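You operate a simulated robot arm through the tools that you are given. There is no shell and no other tool.

Carry out the task below with a simulated robot arm. There is one attempt and no reset: what you move stays moved.

Task
Close down the pad bench: hot plate off, heat to 50, its lift on the dark board, blue tin closed.

Only the result counts: the job must be done as asked and must still hold three seconds after the hand-in. Knocking over, shifting, dropping, spilling or breaking anything else fails it.

Robot
A 6-joint arm with a two-finger gripper, fixed in place. Base frame: the origin is at the foot of the arm, x ahead of it, y to its left, z up; the work surface is at about z = 860. Units: mm, degrees, N and s.
Its first joint turns from -166.0 to 166.0 degrees. Payload 2.45 kg.
The tool frame sits at the grasp point between the pads (the TCP): z along the fingers, y along the line on which they close. The tips reach 20 mm beyond it. The gripper opens to 140 mm. The gripper's body begins 168 mm behind the TCP.
Orientation is told as [roll, pitch, yaw] about the base's x, y, z axes, in that order, counted from this pose: with the fingers straight down and closing along the base's y, the tool's x points along the base's -x, its y along +y and its z along -z.

Tools
- The arm moves only by the tool apply_moves. Its argument "motion" is a list of rows, each a list of 3 entries, a list of its own where there are three numbers: the shift along the base's x, y, z in cm, then the turn, a rotation vector about the base's x, y, z in degrees, then the opening, from 0 (shut) to 1 (fully open). In form: [[[dx, dy, dz], [wx, wy, wz], gripper], ...]. A call has 1 to 20 rows; each row shifts and turns the commanded pose from where the row before left it. Rows are played at 5 a second. More than 50 mm and 8.6 degrees between two rows, or a gripper value outside its range, and nothing of the call is played. A pose out of reach is approached as far as the arm can. The call stops where the force on the tool passes 40 N (or 10 N more than at its start, if that is more) or the arm is blocked; 0.2 s more then pass. Each finger travels about 45 mm/s and halts on what it meets, pressing with about 40 N; the grip force reading is that of the motor and also rises with nothing between the fingers. The clock runs only during rows and for 0.2 s after the last one: add rows that do not move to give the fingers time. The reply holds the time, the measured pose of the TCP, the force on the tool along the base axes, the opening and the grip force, in the units named above and with some noise, with the torque about the TCP (base axes, N m) and any sound that the robot's microphone picked up.
- Cameras (640 x 400 px; columns grow to the right, rows downward): "scene" is fixed at [222.1, 499.4, 1476.3]; the picture's right is [-0.27, -0.96, 0.00], its down [-0.54, 0.15, -0.83] and it looks along [0.80, -0.22, -0.56] (base axes); focal length 311 px, centre (320, 200). "wrist" rides on the gripper at [78, 11, -209] in the tool frame; the picture's right is [-0.14, 0.99, 0.00], its down [-0.92, -0.13, -0.37] and it looks along [-0.37, -0.05, 0.93] (tool axes); focal length 280 px, centre (320, 200). There is no depth. A picture from a camera that has moved, and an enlarged one, comes with that camera's place and axes in the base frame and with its lens.
- snapshot(camera): a new picture of that camera. It takes no simulated time.
- enlarge(camera, box): a new picture of the part [left, top, right, bottom] of that camera's present view, enlarged. It takes no simulated time.
- hand_in(): hands the job in; it is judged then, once.

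Places have to be worked out from the pictures, the camera data and where the tool is seen. Open the gripper and draw the arm clear of the work before you hand the job in, unless the task says otherwise.

The tools are called after "Call:" as a command line: name --argument value ..., lists and objects as JSON in quotes. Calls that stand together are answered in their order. apply_moves: Moves the arm, as the interface text tells. Its arguments: {"type":"object","properties":{"motion":{"type":"array"}},"required":["motion"]} The other tools are called the same way: snapshot (camera) takes a picture; enlarge (camera, box) takes an enlarged picture of a part of a camera's view; hand_in () hands the job in.

At the start:

```text
time_s: 0.0
eef_pos: [663.9, 330.4, 1210.5]
tool_rot: [0.0, 0.0, 0.0]
ft_force: [0.0, 0.0, -0.3]
moment: [0.0, 0.02, -0.02]
gripper_width: 139.9
grip_force: 0.1
```

scene: 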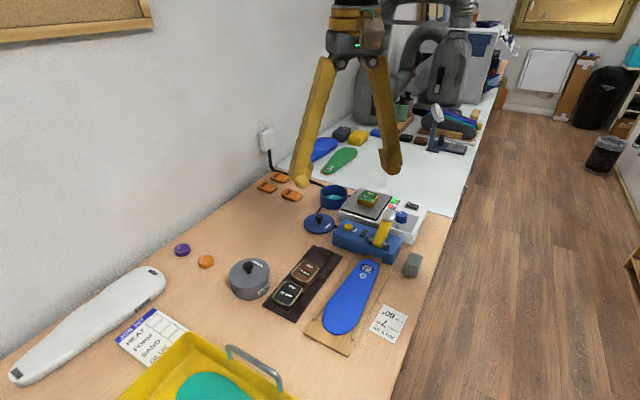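
wrist: 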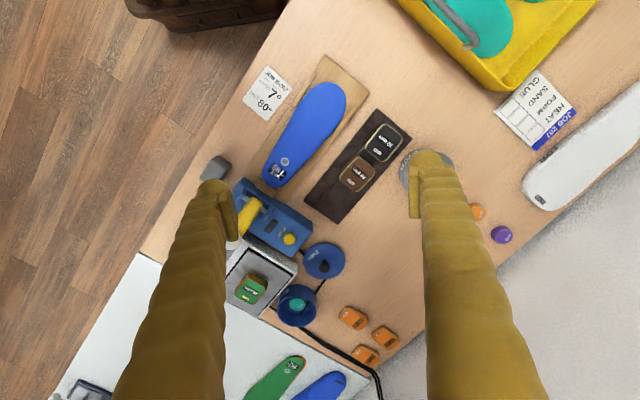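

I'll start by looking closely at the work area in both cameras to identify the hot plate, its controls, the lift, the board and the blue tin.

Call:
enlarge --camera "scene" --box '[300, 170, 460, 270]'

Call:
enlarge --camera "scene" --box '[220, 230, 420, 355]'

Call:
enlarge --camera "wrist" --box '[200, 160, 360, 340]'

Call:
enlarge --camera "wrist" --box '[230, 50, 430, 210]'

```text
4.00 times, centred on (380, 220) of scene
camera zoom: at [222.1, 499.4, 1476.3], right [-0.27, -0.96, 0.0], down [-0.54, 0.15, -0.83], along [0.8, -0.22, -0.56], focal length 1245 px, centre (80, 120)
```

zoom: 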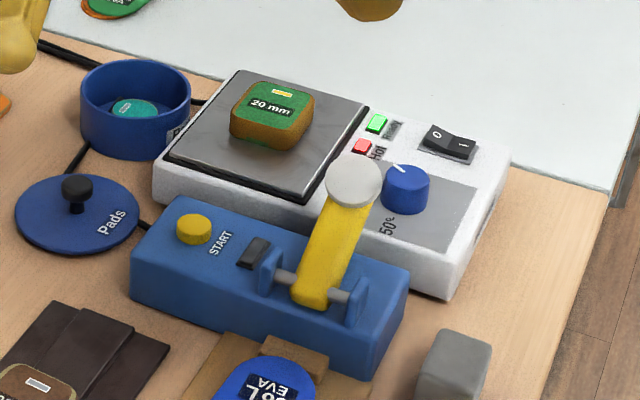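

```text
3.20 times, centred on (320, 292) of scene
camera zoom: at [222.1, 499.4, 1476.3], right [-0.27, -0.96, 0.0], down [-0.54, 0.15, -0.83], along [0.8, -0.22, -0.56], focal length 996 px, centre (320, -96)
```

zoom: 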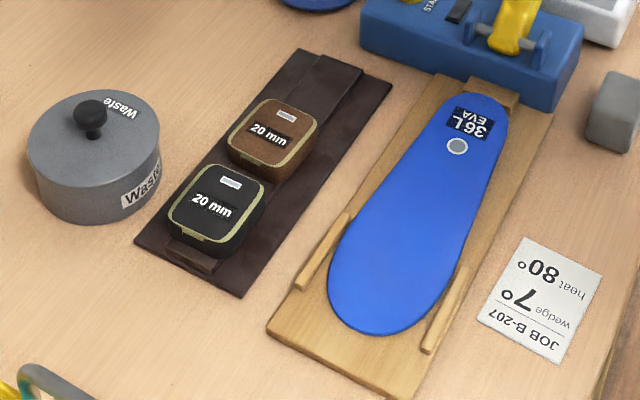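

```text
2.22 times, centred on (280, 250) of wrist
camera zoom: at [584.3, 340.7, 1418.0], right [0.14, 0.99, 0.0], down [0.92, -0.13, 0.37], along [0.37, -0.05, -0.93], focal length 623 px, centre (409, 89)
```

zoom: 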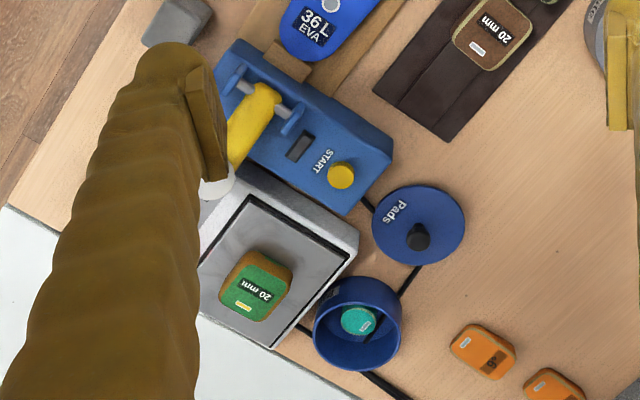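

```text
2.50 times, centred on (330, 130) of wrist
camera zoom: at [584.3, 340.7, 1418.0], right [0.14, 0.99, 0.0], down [0.92, -0.13, 0.37], along [0.37, -0.05, -0.93], focal length 701 px, centre (295, 375)
```

zoom: 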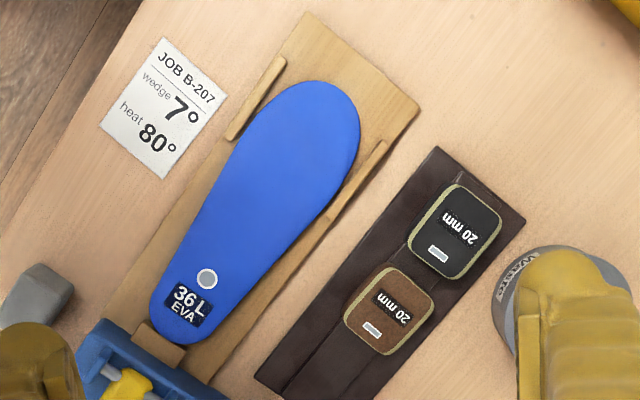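

The hot plate (white unit with rocker, blue knob, green 20 mm lift on it) is around x≈960–1050, y≈50–150. The open "Pads" tin is around (1060, 215) with its lid lying beside it, and the dark board is near (740, 400). I'll move the wrist camera over the hot plate, staying high, for a better look.

Call:
apply_moves --motion '[[[3, -4, 0], [0, 0, 0], 1], [[3, -4, 0], [0, 0, 0], 1], [[3, -4, 0], [0, 0, 0], 1], [[3, -4, 0], [0, 0, 0], 1], [[3, -4, 0], [0, 0, 0], 1], [[1.5, -3, 0], [0, 0, 0], 1], [[0, 0, 0], [0, 0, 0], 1]]'

Call:
snapshot --camera "wrist"

Call:
snapshot --camera "scene"

```text
time_s: 1.6
eef_pos: [829.4, 99.5, 1211.1]
tool_rot: [0.0, 0.0, -0.1]
ft_force: [0.0, 0.8, -1.2]
moment: [-0.01, 0.0, -0.04]
gripper_width: 140.2
grip_force: 0.1
```

```text
taken
camera wrist: at [750.8, 110.8, 1418.0], right [0.14, 0.99, 0.0], down [0.92, -0.13, 0.37], along [0.36, -0.05, -0.93], focal length 280 px, centre (320, 200)
```

wrist: 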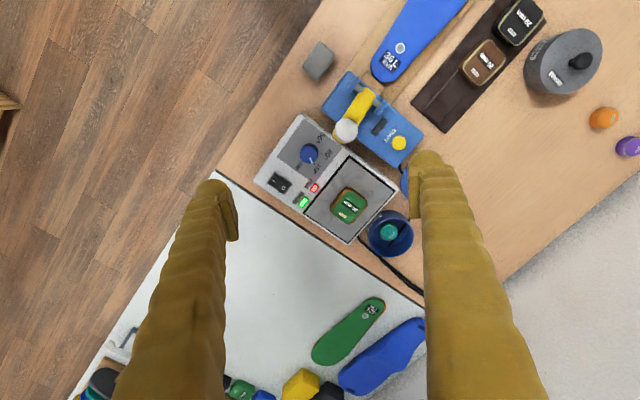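

```text
taken
```

scene: 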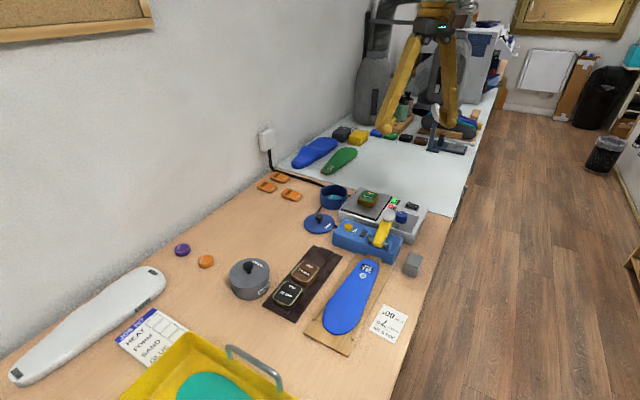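

Clear view of the hot plate now; I'll zoom in on its controls, on the tin and lid, and on the dark board.

Call:
enlarge --camera "wrist" --box '[248, 100, 408, 200]'

Call:
enlarge --camera "wrist" --box '[300, 140, 428, 260]'

Call:
enlarge --camera "wrist" --box '[400, 0, 560, 140]'

Call:
enlarge --camera "scene" --box '[370, 185, 434, 225]'

Call:
enlarge --camera "scene" --box '[290, 170, 370, 245]'

```text
4.00 times, centred on (328, 150) of wrist
camera zoom: at [750.8, 110.8, 1418.0], right [0.14, 0.99, 0.0], down [0.92, -0.13, 0.37], along [0.36, -0.05, -0.93], focal length 1122 px, centre (288, 400)
```

zoom: 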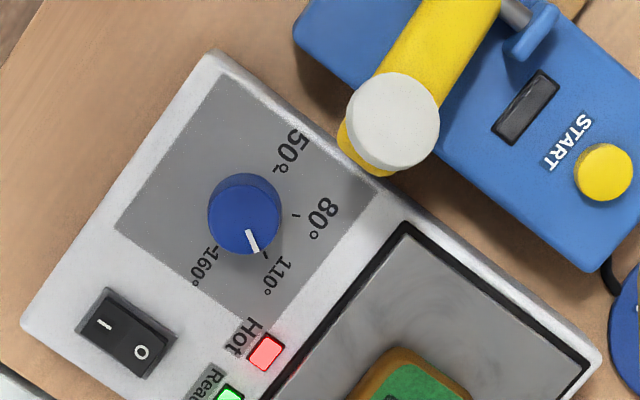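

```text
3.33 times, centred on (364, 200) of wrist
camera zoom: at [750.8, 110.8, 1418.0], right [0.14, 0.99, 0.0], down [0.92, -0.13, 0.37], along [0.36, -0.05, -0.93], focal length 935 px, centre (173, 200)
```

zoom: 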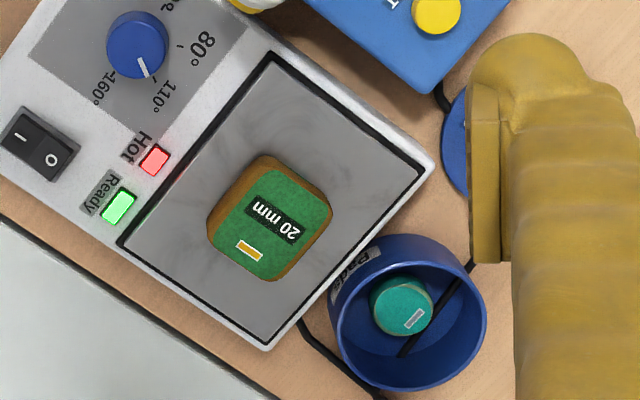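

```text
2.86 times, centred on (480, 70) of wrist
camera zoom: at [750.8, 110.8, 1418.0], right [0.14, 0.99, 0.0], down [0.92, -0.13, 0.37], along [0.36, -0.05, -0.93], focal length 801 px, centre (-137, 571)
```

zoom: 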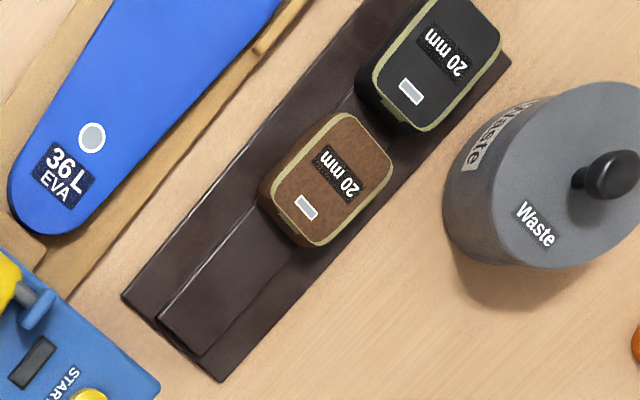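

```text
10.00 times, centred on (402, 205) of scene
camera zoom: at [222.1, 499.4, 1476.3], right [-0.27, -0.96, 0.0], down [-0.54, 0.15, -0.83], along [0.8, -0.22, -0.56], focal length 3114 px, centre (-500, 150)
```

zoom: 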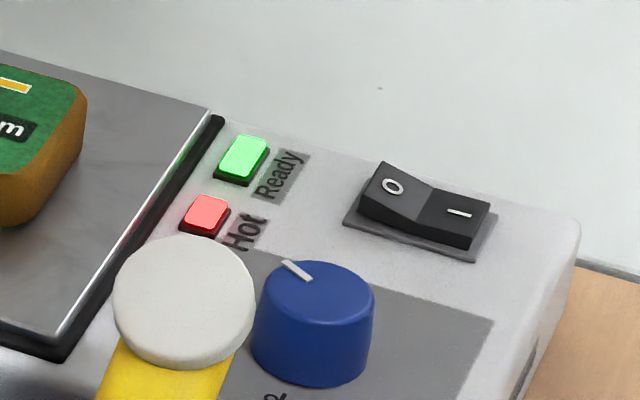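

```text
5.33 times, centred on (330, 208) of scene
camera zoom: at [222.1, 499.4, 1476.3], right [-0.27, -0.96, 0.0], down [-0.54, 0.15, -0.83], along [0.8, -0.22, -0.56], focal length 1661 px, centre (267, 160)
```

zoom: 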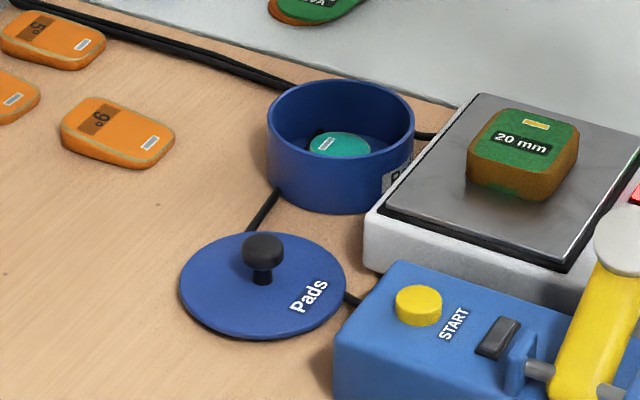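

Readings: knob top ≈ (856, 78, 937), pointing at 110°, with 50° about 110° counter-clockwise from there. Rocker centre ≈ (904, 13, 922), with its O end toward the plate and the I side pressed in, so it is on. The lever ball is ≈ (816, 142, 977). I'll close the gripper, yaw it so the closing axis lies along the rocker's long axis, and go above the O half.

Call:
apply_moves --motion '[[[1.1, -0.92, 0], [0, 0, -5.4], 0.8], [[1.1, -0.92, 0], [0, 0, -5.4], 0.6], [[1.1, -0.92, 0], [0, 0, -5.4], 0.4], [[1.1, -0.92, 0], [0, 0, -5.4], 0.2], [[1.1, -0.92, 0], [0, 0, -5.4], 0], [[1.1, -0.92, 0], [0, 0, -5.4], 0], [[1.1, -0.92, 0], [0, 0, -5.4], 0], [[1.06, -0.92, 0], [0, 0, -5.2], 0], [[0, 0, -4], [0, 0, 0], 0], [[0, 0, -4], [0, 0, 0], 0], [[0, 0, -4], [0, 0, 0], 0], [[0, 0, -4], [0, 0, 0], 0], [[0, 0, -4], [0, 0, 0], 0], [[0, 0, 0], [0, 0, 0], 0]]'

Call:
snapshot --camera "wrist"

Call:
enlarge --camera "scene" --box '[340, 120, 468, 240]'

```text
time_s: 4.6
eef_pos: [915.4, 24.9, 1013.9]
tool_rot: [0.0, -0.1, -43.0]
ft_force: [0.4, -0.3, 0.3]
moment: [0.01, 0.01, -0.02]
gripper_width: 0.0
grip_force: 29.4
```

```text
taken
camera wrist: at [864.4, 85.8, 1219.9], right [0.78, 0.63, 0.0], down [0.59, -0.72, 0.37], along [0.23, -0.29, -0.93], focal length 280 px, centre (320, 200)
```

wrist: 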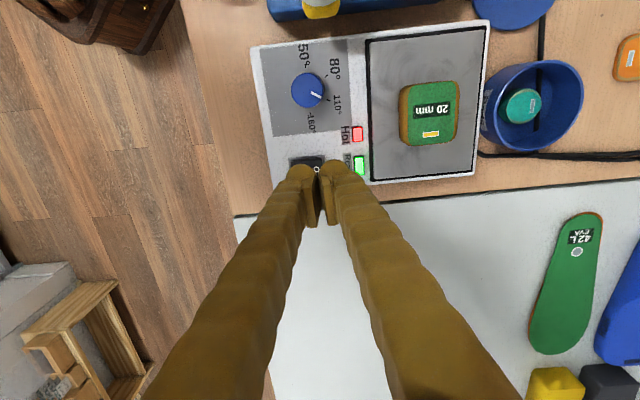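

```text
3.33 times, centred on (404, 180) of scene
camera zoom: at [222.1, 499.4, 1476.3], right [-0.27, -0.96, 0.0], down [-0.54, 0.15, -0.83], along [0.8, -0.22, -0.56], focal length 1038 px, centre (40, 267)
```

zoom: 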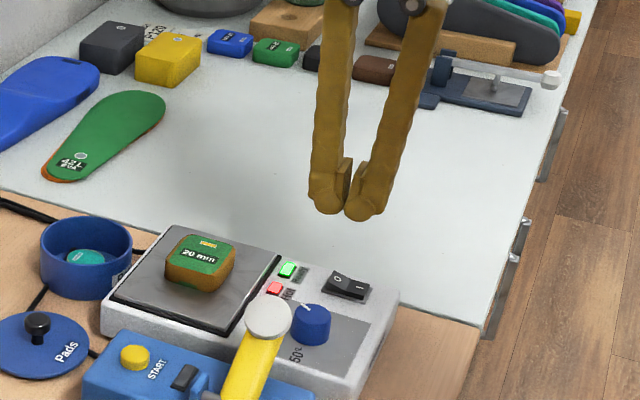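

The knob labels and rocker are clear from here. I'll zoom in on both before going down.

Call:
enlarge --camera "wrist" --box '[260, 40, 380, 190]'

Call:
enlarge --camera "wrist" --box '[280, 140, 376, 230]'

Call:
enlarge --camera "scene" --box '[424, 190, 464, 220]'

```text
2.67 times, centred on (320, 115) of wrist
camera zoom: at [864.4, 85.8, 1219.9], right [0.78, 0.63, 0.0], down [0.59, -0.72, 0.37], along [0.23, -0.29, -0.93], focal length 748 px, centre (320, 427)
```

zoom: 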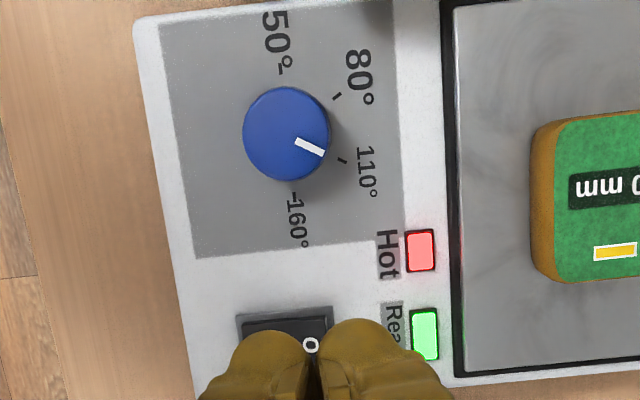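

```text
4.44 times, centred on (328, 185) of wrist
camera zoom: at [864.4, 85.8, 1219.9], right [0.78, 0.63, 0.0], down [0.59, -0.72, 0.37], along [0.23, -0.29, -0.93], focal length 1246 px, centre (284, 267)
```

zoom: 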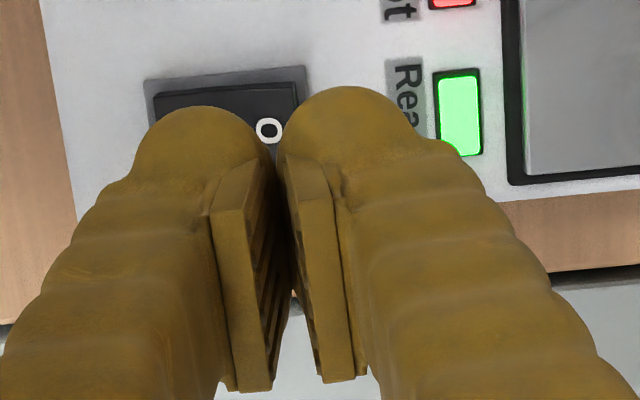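

```text
13.33 times, centred on (444, 205) of scene
camera zoom: at [222.1, 499.4, 1476.3], right [-0.27, -0.96, 0.0], down [-0.54, 0.15, -0.83], along [0.8, -0.22, -0.56], focal length 4151 px, centre (-1333, 133)
```

zoom: 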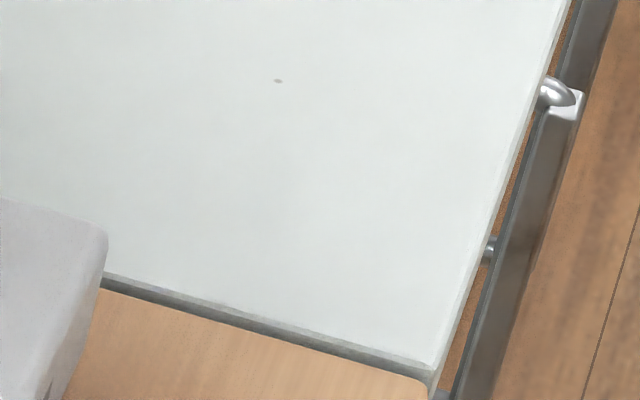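

O centre projects about 5 mm inboard of where the closed tip would land, and the fingers look bulky, so I'll shift 6 mm further outward along the rocker. Then I'll descend gently onto the raised O end.

Call:
apply_moves --motion '[[[0.4, 0.44, -2], [0, 0, 0], 0], [[0, 0, -2], [0, 0, 0], 0], [[0, 0, -1], [0, 0, 0], 0], [[0, 0, 0], [0, 0, 0], 0]]'

Call:
enlarge --camera "scene" --box '[376, 140, 456, 230]'

Call:
enlarge --camera "wrist" --box '[270, 120, 390, 230]'

```text
time_s: 5.6
eef_pos: [918.4, 29.9, 960.7]
tool_rot: [0.1, 0.0, -43.0]
ft_force: [0.3, -0.3, -0.5]
moment: [0.0, -0.02, -0.01]
gripper_width: 0.0
grip_force: 29.6
```

```text
4.44 times, centred on (416, 185) of scene
camera zoom: at [222.1, 499.4, 1476.3], right [-0.27, -0.96, 0.0], down [-0.54, 0.15, -0.83], along [0.8, -0.22, -0.56], focal length 1384 px, centre (-107, 267)
```

zoom: 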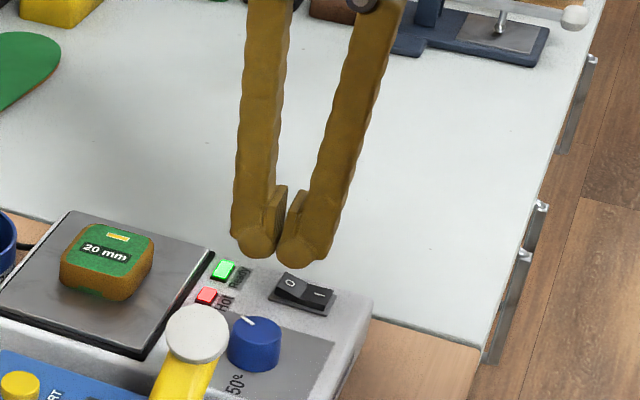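

```text
3.64 times, centred on (330, 175) of wrist
camera zoom: at [868.6, 91.2, 1168.9], right [0.78, 0.63, 0.0], down [0.59, -0.72, 0.37], along [0.23, -0.29, -0.93], focal length 1020 px, centre (284, 291)
```

zoom: 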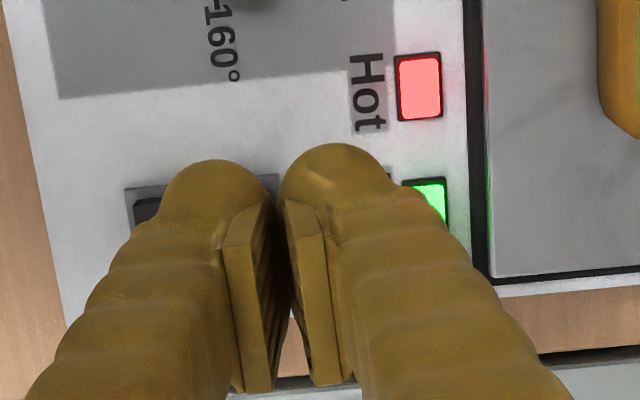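

Tip is at about z 941, with the fingertips over the O end. I'll keep going down in small steps until contact and the click.

Call:
apply_moves --motion '[[[0, 0, -0.5], [0, 0, 0], 0], [[0, 0, -0.3], [0, 0, 0], 0], [[0, 0, -0.3], [0, 0, 0], 0], [[0, 0, -0.2], [0, 0, 0], 0]]'

Call:
enlarge --camera "scene" --box '[376, 170, 456, 230]'

```text
time_s: 6.6
eef_pos: [920.3, 30.9, 948.0]
tool_rot: [0.1, 0.0, -43.0]
ft_force: [0.0, -1.1, 1.1]
moment: [-0.03, -0.01, 0.03]
gripper_width: 0.0
grip_force: 29.6
```

```text
6.67 times, centred on (416, 200) of scene
camera zoom: at [222.1, 499.4, 1476.3], right [-0.27, -0.96, 0.0], down [-0.54, 0.15, -0.83], along [0.8, -0.22, -0.56], focal length 2076 px, centre (-320, 200)
```

zoom: 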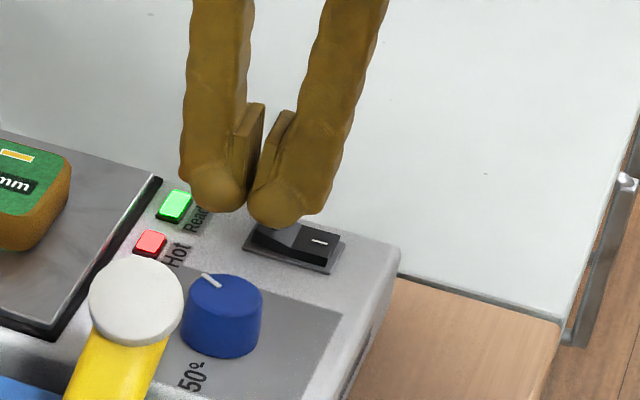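

The right-hand finger is right over O and the other is over bare panel. I'll continue down.

Call:
apply_moves --motion '[[[0, 0, -0.2], [0, 0, 0], 0], [[0, 0, -0.2], [0, 0, 0], 0], [[0, 0, -0.2], [0, 0, 0], 0]]'

Call:
enlarge --camera "scene" --box '[376, 170, 456, 230]'

```text
time_s: 7.4
eef_pos: [920.8, 30.0, 942.1]
tool_rot: [0.0, -0.1, -42.9]
ft_force: [0.3, -0.3, 0.2]
moment: [-0.04, 0.0, 0.02]
gripper_width: 0.0
grip_force: 29.2
```

```text
6.67 times, centred on (416, 200) of scene
camera zoom: at [222.1, 499.4, 1476.3], right [-0.27, -0.96, 0.0], down [-0.54, 0.15, -0.83], along [0.8, -0.22, -0.56], focal length 2076 px, centre (-320, 200)
```

zoom: 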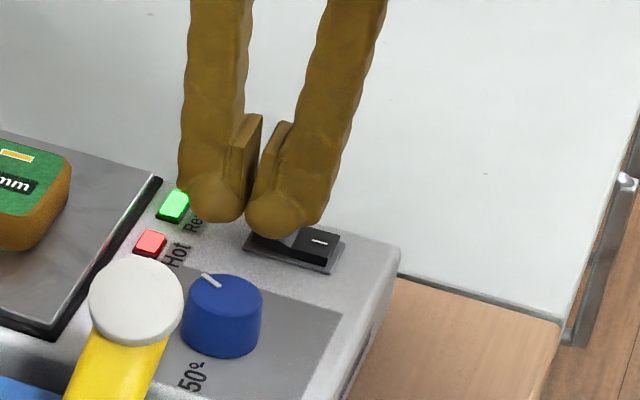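

No contact yet at tip z≈922. I'll carry on in 2 mm steps.

Call:
apply_moves --motion '[[[0, 0, -0.2], [0, 0, 0], 0], [[0, 0, -0.2], [0, 0, 0], 0], [[0, 0, -0.1], [0, 0, 0], 0]]'

Call:
enlarge --camera "scene" --box '[376, 170, 456, 230]'

Call:
enlarge --camera "wrist" --box '[270, 120, 390, 230]'

```text
time_s: 8.2
eef_pos: [920.5, 29.5, 935.8]
tool_rot: [0.0, 0.0, -43.0]
ft_force: [0.4, 1.4, 2.1]
moment: [0.0, 0.0, 0.01]
gripper_width: 0.0
grip_force: 29.0
```

```text
6.67 times, centred on (416, 200) of scene
camera zoom: at [222.1, 499.4, 1476.3], right [-0.27, -0.96, 0.0], down [-0.54, 0.15, -0.83], along [0.8, -0.22, -0.56], focal length 2076 px, centre (-320, 200)
```

zoom: 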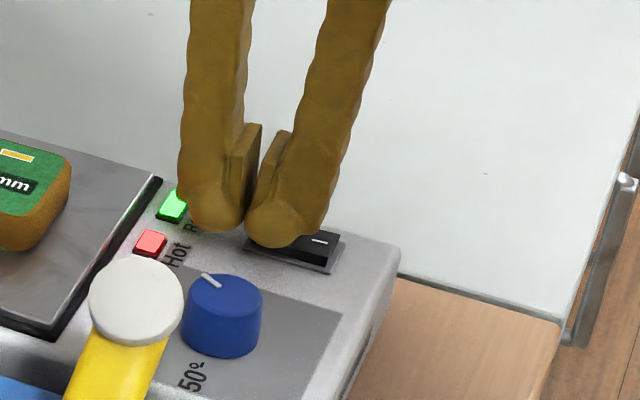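

```text
3.64 times, centred on (330, 175) of wrist
camera zoom: at [869.2, 91.5, 1143.9], right [0.78, 0.63, 0.0], down [0.59, -0.72, 0.37], along [0.23, -0.29, -0.93], focal length 1020 px, centre (284, 291)
```

zoom: 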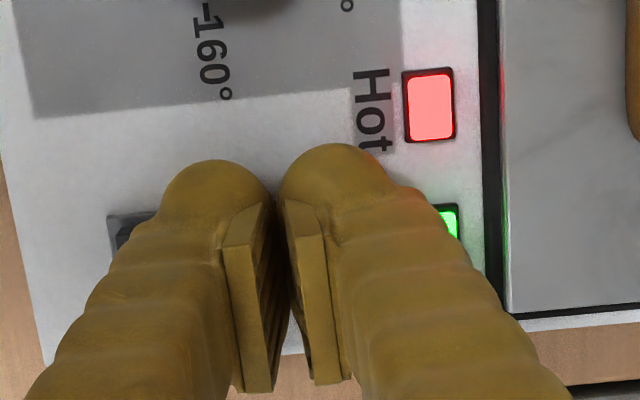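

Contact may be just starting. I'll keep pushing in 1–2 mm steps.

Call:
apply_moves --motion '[[[0, 0, -0.15], [0, 0, 0], 0], [[0, 0, -0.15], [0, 0, 0], 0], [[0, 0, 0], [0, 0, 0], 0]]'

Call:
enlarge --camera "scene" --box '[376, 170, 456, 230]'

```text
time_s: 9.0
eef_pos: [920.7, 29.3, 933.8]
tool_rot: [0.0, 0.0, -43.0]
ft_force: [-0.8, -0.3, 4.2]
moment: [-0.03, 0.05, -0.02]
gripper_width: 0.1
grip_force: 29.5
```

```text
6.67 times, centred on (416, 200) of scene
camera zoom: at [222.1, 499.4, 1476.3], right [-0.27, -0.96, 0.0], down [-0.54, 0.15, -0.83], along [0.8, -0.22, -0.56], focal length 2076 px, centre (-320, 200)
```

zoom: 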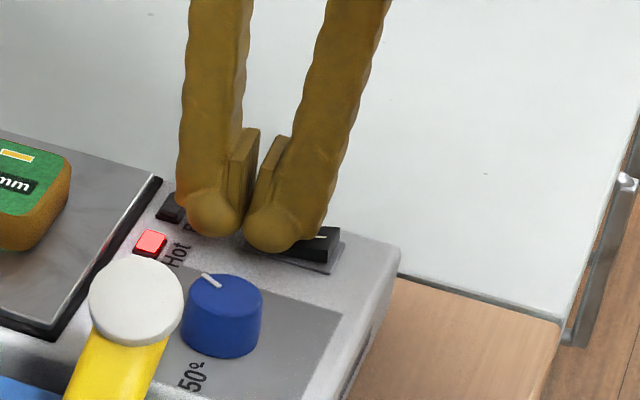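

The green "Ready" light went out, so the plate is switched off; Hot stays lit as residual heat. I'll rise, then move above the knob at about (856, 77) and turn the gripper to yaw −118° so a single +120° turn takes 110° to 50° while keeping the fingers clear of the lever ball.

Call:
apply_moves --motion '[[[0, 0, 3], [0, 0, 0], 0], [[0, 0, 4], [0, 0, 0], 0], [[0, 0, 4], [0, 0, 0], 0], [[-0.72, 0.52, 1], [0, 0, -8.4], 0.1], [[-0.72, 0.52, 0], [0, 0, -8.4], 0.2], [[-0.72, 0.52, 0], [0, 0, -8.4], 0.3], [[-0.72, 0.52, 0], [0, 0, -8.4], 0.4], [[-0.72, 0.52, 0], [0, 0, -8.4], 0.4], [[-0.72, 0.52, 0], [0, 0, -8.4], 0.4], [[-0.72, 0.52, 0], [0, 0, -8.4], 0.4], [[-0.72, 0.52, 0], [0, 0, -8.4], 0.4], [[-0.7, 0.52, 0], [0, 0, -7.8], 0.4], [[0, 0, 0], [0, 0, 0], 0.4]]'

Call:
snapshot --camera "wrist"

Call:
enlarge --camera "scene" --box '[340, 120, 468, 240]'

```text
time_s: 11.8
eef_pos: [856.1, 77.3, 1053.2]
tool_rot: [0.0, 0.0, -118.1]
ft_force: [-0.4, 0.2, -0.8]
moment: [0.01, 0.01, 0.01]
gripper_width: 55.8
grip_force: 0.1
```

```text
taken
camera wrist: at [901.2, 140.9, 1261.6], right [0.81, -0.59, 0.0], down [-0.55, -0.75, 0.37], along [-0.22, -0.3, -0.93], focal length 280 px, centre (320, 200)
```

wrist: 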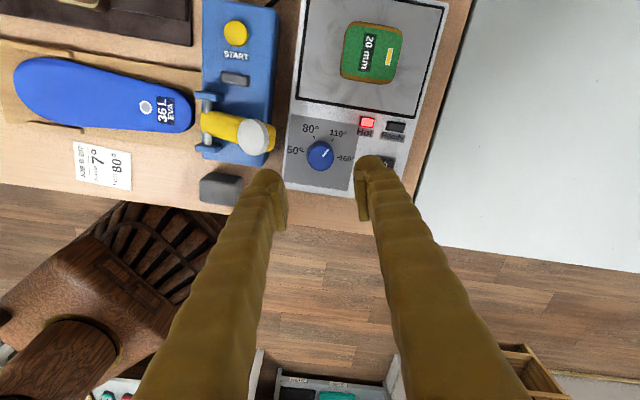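

```text
3.33 times, centred on (404, 180) of scene
camera zoom: at [222.1, 499.4, 1476.3], right [-0.27, -0.96, 0.0], down [-0.54, 0.15, -0.83], along [0.8, -0.22, -0.56], focal length 1038 px, centre (40, 267)
```

zoom: 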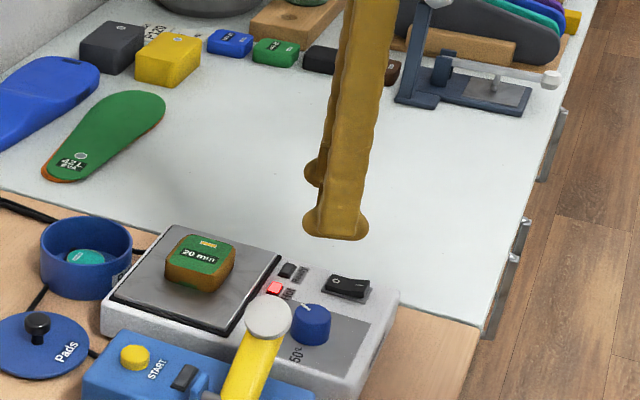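

The rocker shows O and Ready is dark. I'll zoom in on the knob under the open fingers to check centring.

Call:
enlarge --camera "wrist" --box '[240, 100, 400, 220]'

```text
3.33 times, centred on (320, 160) of wrist
camera zoom: at [901.2, 140.9, 1261.6], right [0.81, -0.59, 0.0], down [-0.55, -0.75, 0.37], along [-0.22, -0.3, -0.93], focal length 935 px, centre (320, 333)
```

zoom: 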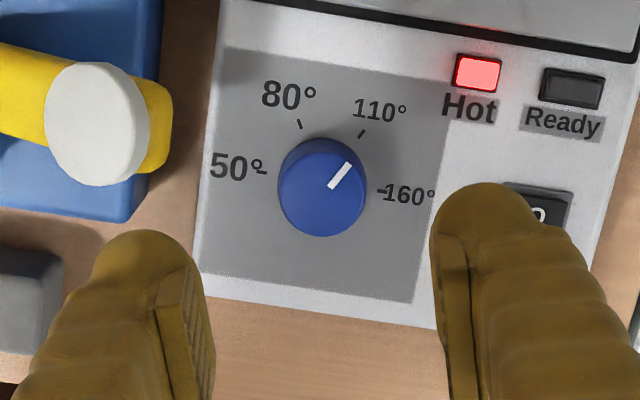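

The knob centre projects within about 1 mm of the tool axis. I'll descend around it to TCP z≈939, about 17 mm of overlap, stopping short first for a check.

Call:
apply_moves --motion '[[[0, 0, -3], [0, 0, 0], 0.35], [[0, 0, -3], [0, 0, 0], 0.35], [[0, 0, -2], [0, 0, 0], 0.35], [[0, 0, -1], [0, 0, 0], 0.35], [[0, 0, 0], [0, 0, 0], 0.35]]'

Call:
enlarge --camera "wrist" --box '[220, 90, 420, 240]'

Call:
enlarge --camera "scene" --box '[360, 150, 456, 240]'

```text
time_s: 13.0
eef_pos: [856.3, 76.6, 964.0]
tool_rot: [0.0, 0.0, -118.0]
ft_force: [0.9, -0.3, -0.8]
moment: [-0.04, -0.01, 0.0]
gripper_width: 49.2
grip_force: 0.1
```

```text
2.67 times, centred on (320, 165) of wrist
camera zoom: at [901.1, 141.8, 1170.7], right [0.81, -0.59, 0.0], down [-0.55, -0.75, 0.37], along [-0.22, -0.3, -0.93], focal length 748 px, centre (320, 293)
```

zoom: 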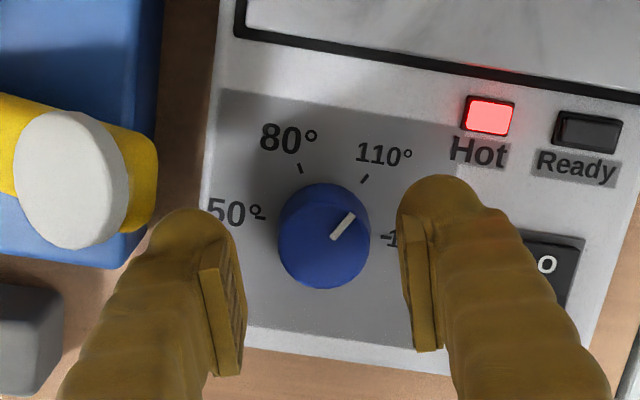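

```text
4.44 times, centred on (408, 195) of scene
camera zoom: at [222.1, 499.4, 1476.3], right [-0.27, -0.96, 0.0], down [-0.54, 0.15, -0.83], along [0.8, -0.22, -0.56], focal length 1384 px, centre (-71, 222)
```

zoom: 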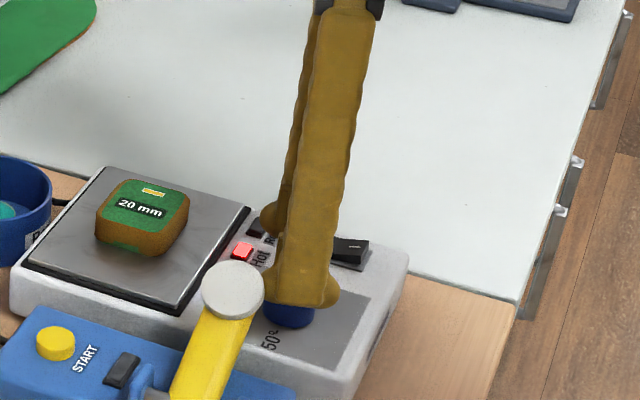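

Aligned and clear of both the ball and the rocker. I'll go down to z≈939 and close on the knob.

Call:
apply_moves --motion '[[[0, 0, -1], [0, 0, 0], 0.35], [[0, 0, -1], [0, 0, 0], 0.35], [[0, 0, -0.4], [0, 0, 0], 0.35], [[0, 0, 0], [0, 0, 0], 0.28], [[0, 0, 0], [0, 0, 0], 0.24], [[0, 0, 0], [0, 0, 0], 0.2], [[0, 0, 0], [0, 0, 0], 0.2]]'

Call:
enlarge --camera "wrist" --box '[220, 90, 420, 240]'

```text
time_s: 14.6
eef_pos: [855.6, 77.6, 938.6]
tool_rot: [0.0, 0.0, -118.0]
ft_force: [5.9, -4.2, -2.2]
moment: [-0.01, -0.07, 0.0]
gripper_width: 33.1
grip_force: 3.7
```

```text
2.67 times, centred on (320, 165) of wrist
camera zoom: at [901.3, 141.3, 1146.7], right [0.81, -0.59, 0.0], down [-0.55, -0.75, 0.37], along [-0.22, -0.3, -0.93], focal length 748 px, centre (320, 293)
```

zoom: 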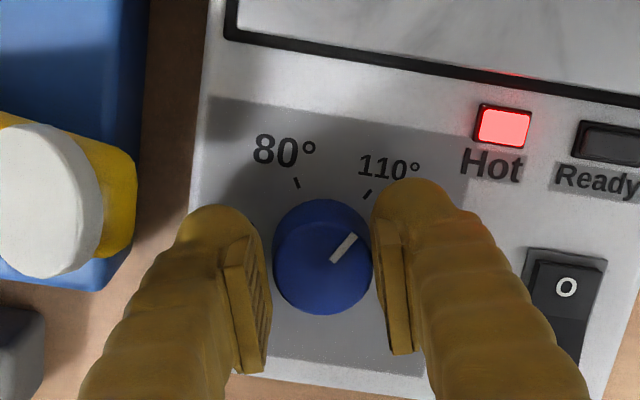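

Contact at 33 mm width, with about 7 N of side load, so I'm slightly off-centre. I'll shift half a millimetre along the closing axis while gripping fully.

Call:
apply_moves --motion '[[[0.05, -0.025, 0], [0, 0, 0], 0.18], [[0, 0, 0], [0, 0, 0], 0.1], [[0, 0, 0], [0, 0, 0], 0]]'

```text
time_s: 15.4
eef_pos: [857.1, 76.4, 939.6]
tool_rot: [0.1, -0.1, -117.9]
ft_force: [12.7, -4.8, -4.1]
moment: [-0.1, -0.11, 0.0]
gripper_width: 30.4
grip_force: 38.9
```

Firm grip now at 30.4 mm, but the side load rose to 13 N, so I'll nudge the other way by about 1 mm and compare.

Call:
apply_moves --motion '[[[-0.09, 0.045, 0], [0, 0, 0], 0], [[0, 0, 0], [0, 0, 0], 0]]'

```text
time_s: 16.1
eef_pos: [857.9, 75.7, 938.2]
tool_rot: [0.1, 0.1, -118.0]
ft_force: [7.1, 1.9, -3.8]
moment: [0.04, -0.03, 0.01]
gripper_width: 30.6
grip_force: 44.8
stopped in row 2: the force on the tool passed its limit at 41 N (the readings are from after the stop); the commanded pose is now the measured one
```

The stop reset the commanded pose to the measured one. The grip is still firm with moderate load, so I'll begin turning counter-clockwise in small increments.

Call:
apply_moves --motion '[[[0, 0, 0], [0, 0, 4], 0], [[0, 0, 0], [0, 0, 4], 0], [[0, 0, 0], [0, 0, 0], 0]]'

Call:
enlarge --camera "wrist" --box '[220, 90, 420, 240]'

```text
time_s: 16.9
eef_pos: [857.3, 76.5, 939.4]
tool_rot: [0.2, 0.1, -110.1]
ft_force: [14.4, -0.4, -4.3]
moment: [0.04, -0.15, 0.0]
gripper_width: 30.3
grip_force: 44.9
```

```text
2.67 times, centred on (320, 165) of wrist
camera zoom: at [892.0, 146.6, 1146.9], right [0.88, -0.47, 0.0], down [-0.44, -0.82, 0.37], along [-0.17, -0.33, -0.93], focal length 748 px, centre (320, 293)
```

zoom: 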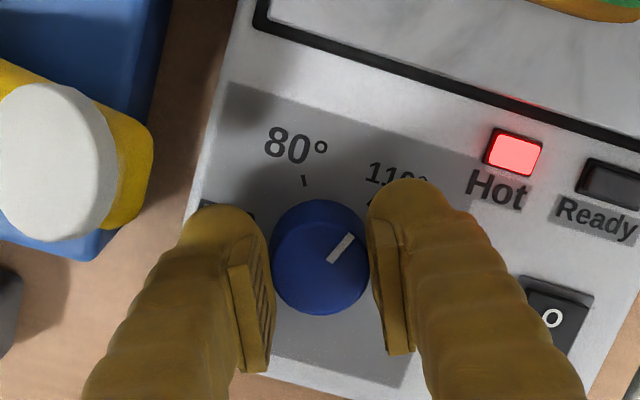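

The pointer turns with the gripper. The tool is being pushed in +x, so I'll ease 0.6 mm that way and keep turning.

Call:
apply_moves --motion '[[[0.06, 0, 0], [0, 0, 0], 0], [[0, 0, 0], [0, 0, 4], 0], [[0, 0, 0], [0, 0, 4], 0], [[0, 0, 0], [0, 0, 0], 0]]'

```text
time_s: 17.9
eef_pos: [856.6, 77.3, 938.9]
tool_rot: [0.1, 0.1, -102.1]
ft_force: [7.1, -0.1, -1.9]
moment: [0.05, -0.08, -0.02]
gripper_width: 30.4
grip_force: 44.6
```

Side load halved to 7 N and the turn is tracking at 16° so far. I'll continue in 6° rows.

Call:
apply_moves --motion '[[[0.02, 0, 0], [0, 0, 6], 0], [[0, 0, 0], [0, 0, 6], 0], [[0, 0, 0], [0, 0, 6], 0], [[0, 0, 0], [0, 0, 6], 0], [[0, 0, 0], [0, 0, 0], 0]]'

Call:
enlarge --camera "wrist" --box '[220, 90, 420, 240]'

```text
time_s: 19.1
eef_pos: [857.9, 76.0, 939.1]
tool_rot: [0.1, 0.0, -77.8]
ft_force: [-7.1, -0.9, -6.8]
moment: [0.07, 0.09, -0.02]
gripper_width: 30.7
grip_force: 44.8
```

```text
2.67 times, centred on (320, 165) of wrist
camera zoom: at [849.9, 155.2, 1147.0], right [1.0, 0.07, 0.0], down [0.07, -0.93, 0.37], along [0.03, -0.37, -0.93], focal length 748 px, centre (320, 293)
```

zoom: 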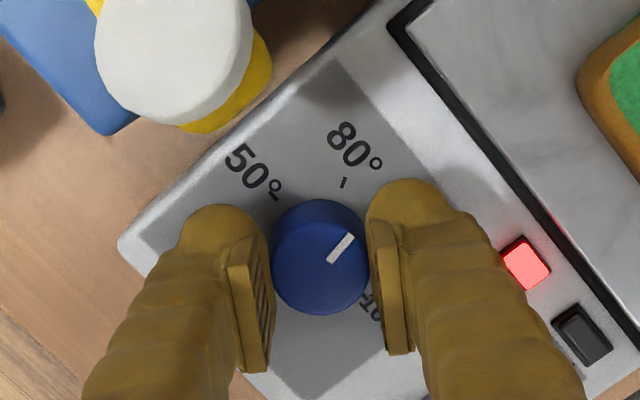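

Turned 40° so far and everything is clear. I'll continue another 40°.

Call:
apply_moves --motion '[[[-0.02, 0, 0], [0, 0, 5], 0], [[0, 0, 0], [0, 0, 5], 0], [[0, 0, 0], [0, 0, 5], 0], [[0, 0, 0], [0, 0, 5], 0], [[0, 0, 0], [0, 0, 5], 0], [[0, 0, 0], [0, 0, 5], 0], [[0, 0, 0], [0, 0, 5], 0], [[0, 0, 0], [0, 0, 5], 0], [[0, 0, 0], [0, 0, 0], 0]]'

Call:
enlarge --camera "wrist" --box '[220, 90, 420, 240]'

Call:
enlarge --camera "scene" --box '[360, 150, 456, 240]'

```text
time_s: 21.1
eef_pos: [856.7, 76.4, 940.1]
tool_rot: [0.2, 0.1, -37.9]
ft_force: [-5.3, 6.6, -4.6]
moment: [0.11, 0.08, -0.01]
gripper_width: 30.4
grip_force: 45.2
```

```text
2.67 times, centred on (320, 165) of wrist
camera zoom: at [800.6, 132.7, 1147.1], right [0.72, 0.7, 0.0], down [0.65, -0.67, 0.37], along [0.26, -0.26, -0.93], focal length 748 px, centre (320, 293)
```

zoom: 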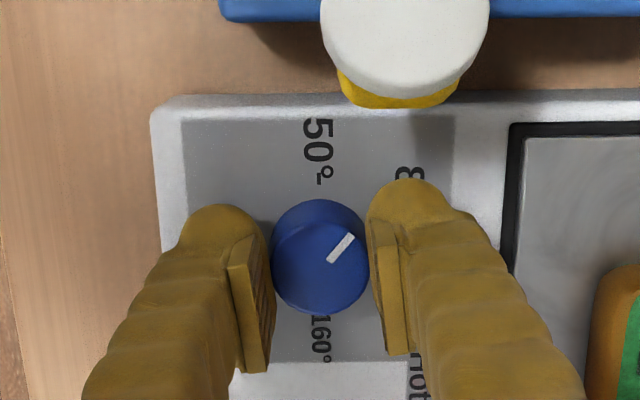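

```text
4.44 times, centred on (408, 195) of scene
camera zoom: at [222.1, 499.4, 1476.3], right [-0.27, -0.96, 0.0], down [-0.54, 0.15, -0.83], along [0.8, -0.22, -0.56], focal length 1384 px, centre (-71, 222)
```

zoom: 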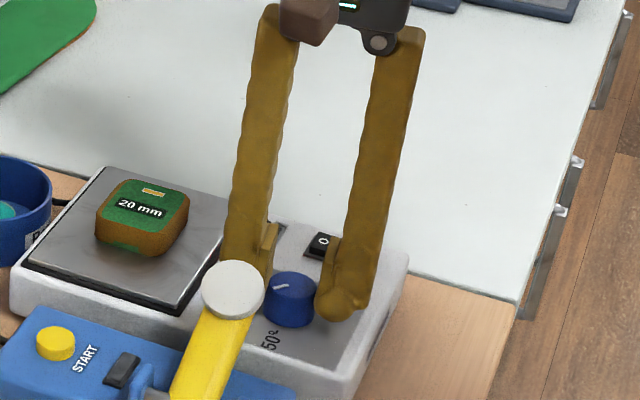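

The pointer keeps tracking. The right finger will approach the lever ball near the end, so I'll do 28° more and then check the clearance.

Call:
apply_moves --motion '[[[0, 0, 0], [0, 0, 4], 0], [[0, 0, 0], [0, 0, 4], 0], [[0, 0, 0], [0, 0, 4], 0], [[0, 0, 0], [0, 0, 4], 0], [[0, 0, 0], [0, 0, 4], 0], [[0, 0, 0], [0, 0, 4], 0], [[0, 0, 0], [0, 0, 4], 0], [[0, 0, 0], [0, 0, 0], 0]]'

Call:
enlarge --camera "wrist" --box '[220, 90, 420, 240]'

Call:
enlarge --camera "scene" --box '[360, 150, 456, 240]'

```text
time_s: 22.9
eef_pos: [857.5, 76.5, 940.7]
tool_rot: [0.0, 0.1, -9.9]
ft_force: [-24.8, 1.2, 8.8]
moment: [0.03, 0.38, 0.03]
gripper_width: 30.4
grip_force: 44.8
```

```text
2.67 times, centred on (320, 165) of wrist
camera zoom: at [781.0, 100.3, 1147.1], right [0.31, 0.95, 0.0], down [0.89, -0.29, 0.37], along [0.35, -0.11, -0.93], focal length 748 px, centre (320, 293)
```

zoom: 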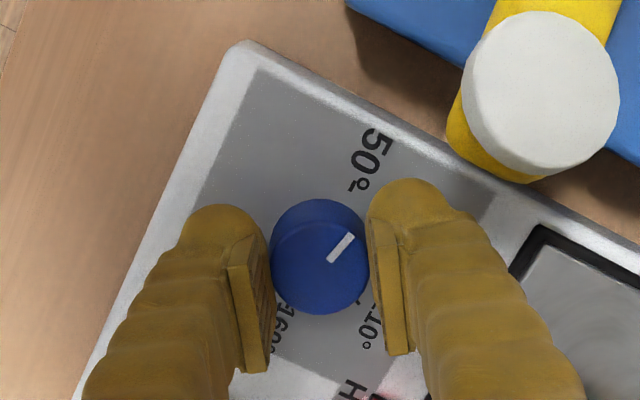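

```text
4.44 times, centred on (408, 195) of scene
camera zoom: at [222.1, 499.4, 1476.3], right [-0.27, -0.96, 0.0], down [-0.54, 0.15, -0.83], along [0.8, -0.22, -0.56], focal length 1384 px, centre (-71, 222)
```

zoom: 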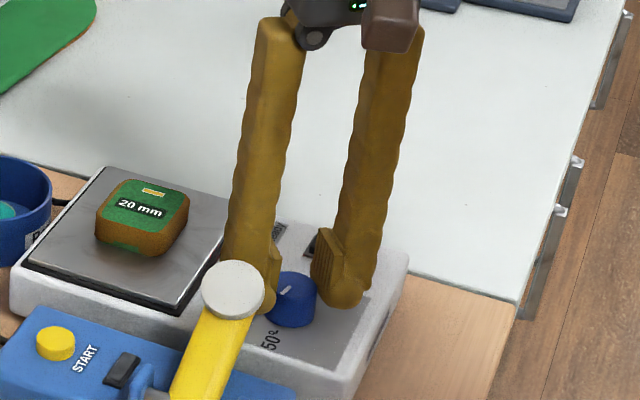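

Side force has grown to −25 N in x, so I'll ease 1.2 mm toward −x before finishing the last 12°.

Call:
apply_moves --motion '[[[-0.06, 0, 0], [0, 0, 0], 0], [[-0.06, 0, 0], [0, 0, 0], 0], [[0, 0, 0], [0, 0, 0], 0]]'

```text
time_s: 23.7
eef_pos: [857.3, 76.6, 940.5]
tool_rot: [0.2, 0.0, -10.0]
ft_force: [9.4, -3.9, -3.5]
moment: [-0.06, -0.27, 0.01]
gripper_width: 30.4
grip_force: 45.1
```

Load is down to about 10 N. I'll turn the last 12° in small rows.

Call:
apply_moves --motion '[[[0.02, 0, 0], [0, 0, 3], 0], [[0, 0, 0], [0, 0, 3], 0], [[0, 0, 0], [0, 0, 3], 0], [[0, 0, 0], [0, 0, 3], 0], [[0, 0, 0], [0, 0, 0], 0]]'

Call:
enlarge --camera "wrist" --box '[220, 90, 420, 240]'

Call:
enlarge --camera "scene" --box '[376, 180, 440, 240]'

```text
time_s: 24.9
eef_pos: [856.6, 76.1, 939.6]
tool_rot: [0.2, 0.1, 2.1]
ft_force: [25.4, -13.7, -10.1]
moment: [-0.13, -0.3, 0.03]
gripper_width: 30.3
grip_force: 45.1
```

```text
2.67 times, centred on (320, 165) of wrist
camera zoom: at [777.5, 84.2, 1147.2], right [0.1, 0.99, 0.0], down [0.93, -0.1, 0.37], along [0.37, -0.04, -0.93], focal length 748 px, centre (320, 293)
```

zoom: 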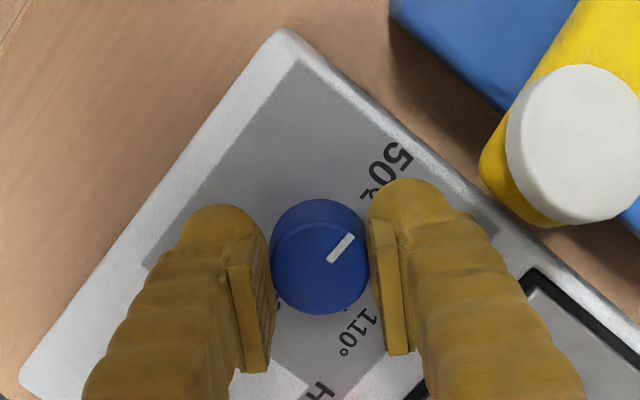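

```text
6.67 times, centred on (408, 210) of scene
camera zoom: at [222.1, 499.4, 1476.3], right [-0.27, -0.96, 0.0], down [-0.54, 0.15, -0.83], along [0.8, -0.22, -0.56], focal length 2076 px, centre (-267, 133)
```

zoom: 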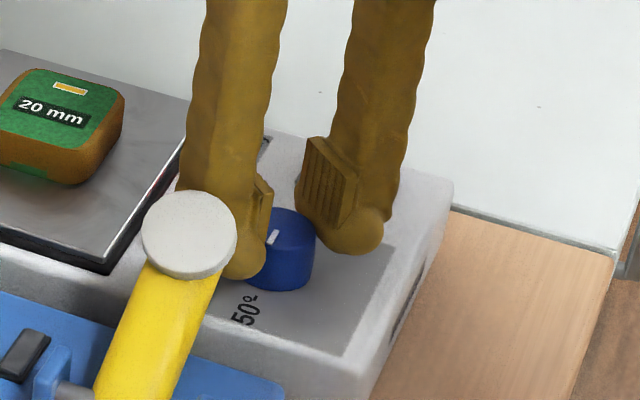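

The pointer direction works out to azimuth ≈134.6°, and the 50° tick is at ≈134–135°. I'll release slightly and rise straight up, then check the dial.

Call:
apply_moves --motion '[[[0, 0, 0], [0, 0, 0], 0.27], [[0, 0, 0], [0, 0, 0], 0.3], [[0, 0, 0], [0, 0, 0], 0.3], [[0, 0, 1], [0, 0, 0], 0.3], [[0, 0, 2], [0, 0, 0], 0.3], [[0, 0, 3], [0, 0, 0], 0.3], [[0, 0, 4], [0, 0, 0], 0.3], [[0, 0, 4], [0, 0, 0], 0.3], [[0, 0, 0], [0, 0, 0], 0.3]]'

Call:
enlarge --camera "wrist" --box '[240, 80, 400, 200]'

Call:
enlarge --camera "scene" --box '[330, 170, 458, 270]'

```text
time_s: 26.9
eef_pos: [857.8, 79.0, 1079.1]
tool_rot: [0.3, 0.1, 1.9]
ft_force: [-0.8, -0.1, -0.2]
moment: [-0.02, -0.02, 0.0]
gripper_width: 42.2
grip_force: 0.0
```

```text
3.33 times, centred on (320, 140) of wrist
camera zoom: at [777.9, 85.9, 1287.1], right [0.1, 0.99, 0.0], down [0.93, -0.1, 0.37], along [0.37, -0.04, -0.93], focal length 935 px, centre (320, 400)
```

zoom: 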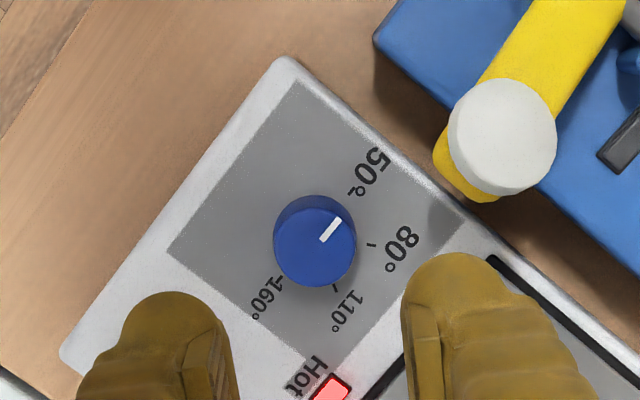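

```text
4.00 times, centred on (394, 220) of scene
camera zoom: at [222.1, 499.4, 1476.3], right [-0.27, -0.96, 0.0], down [-0.54, 0.15, -0.83], along [0.8, -0.22, -0.56], focal length 1245 px, centre (24, 120)
```

zoom: 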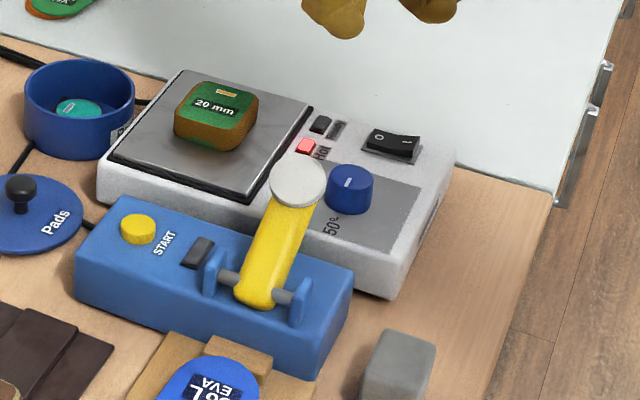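

The pointer looks to be on the 50° tick. I'll zoom further to verify the alignment precisely.

Call:
enlarge --camera "wrist" --box '[300, 120, 348, 158]'

Call:
enlarge --camera "scene" --box '[404, 205, 428, 235]'

```text
10.53 times, centred on (324, 139) of wrist
camera zoom: at [777.9, 85.9, 1287.1], right [0.1, 0.99, 0.0], down [0.93, -0.1, 0.37], along [0.37, -0.04, -0.93], focal length 2952 px, centre (278, 842)
```

zoom: 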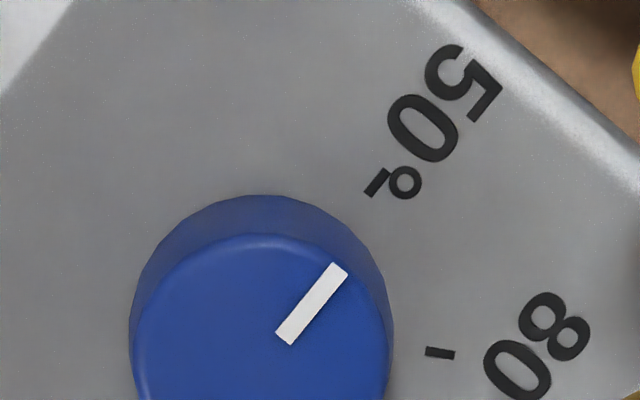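

```text
13.33 times, centred on (416, 220) of scene
camera zoom: at [222.1, 499.4, 1476.3], right [-0.27, -0.96, 0.0], down [-0.54, 0.15, -0.83], along [0.8, -0.22, -0.56], focal length 4151 px, centre (-960, -67)
```

zoom: 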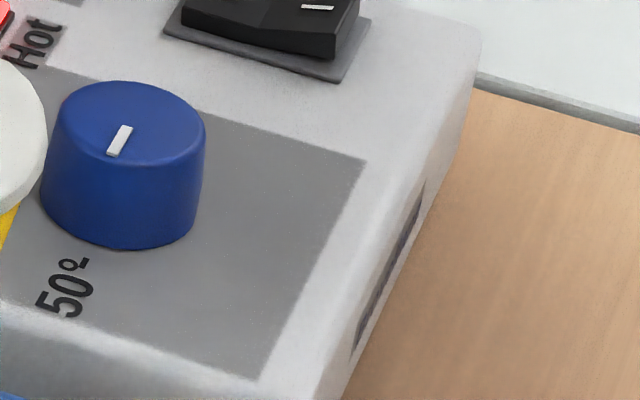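

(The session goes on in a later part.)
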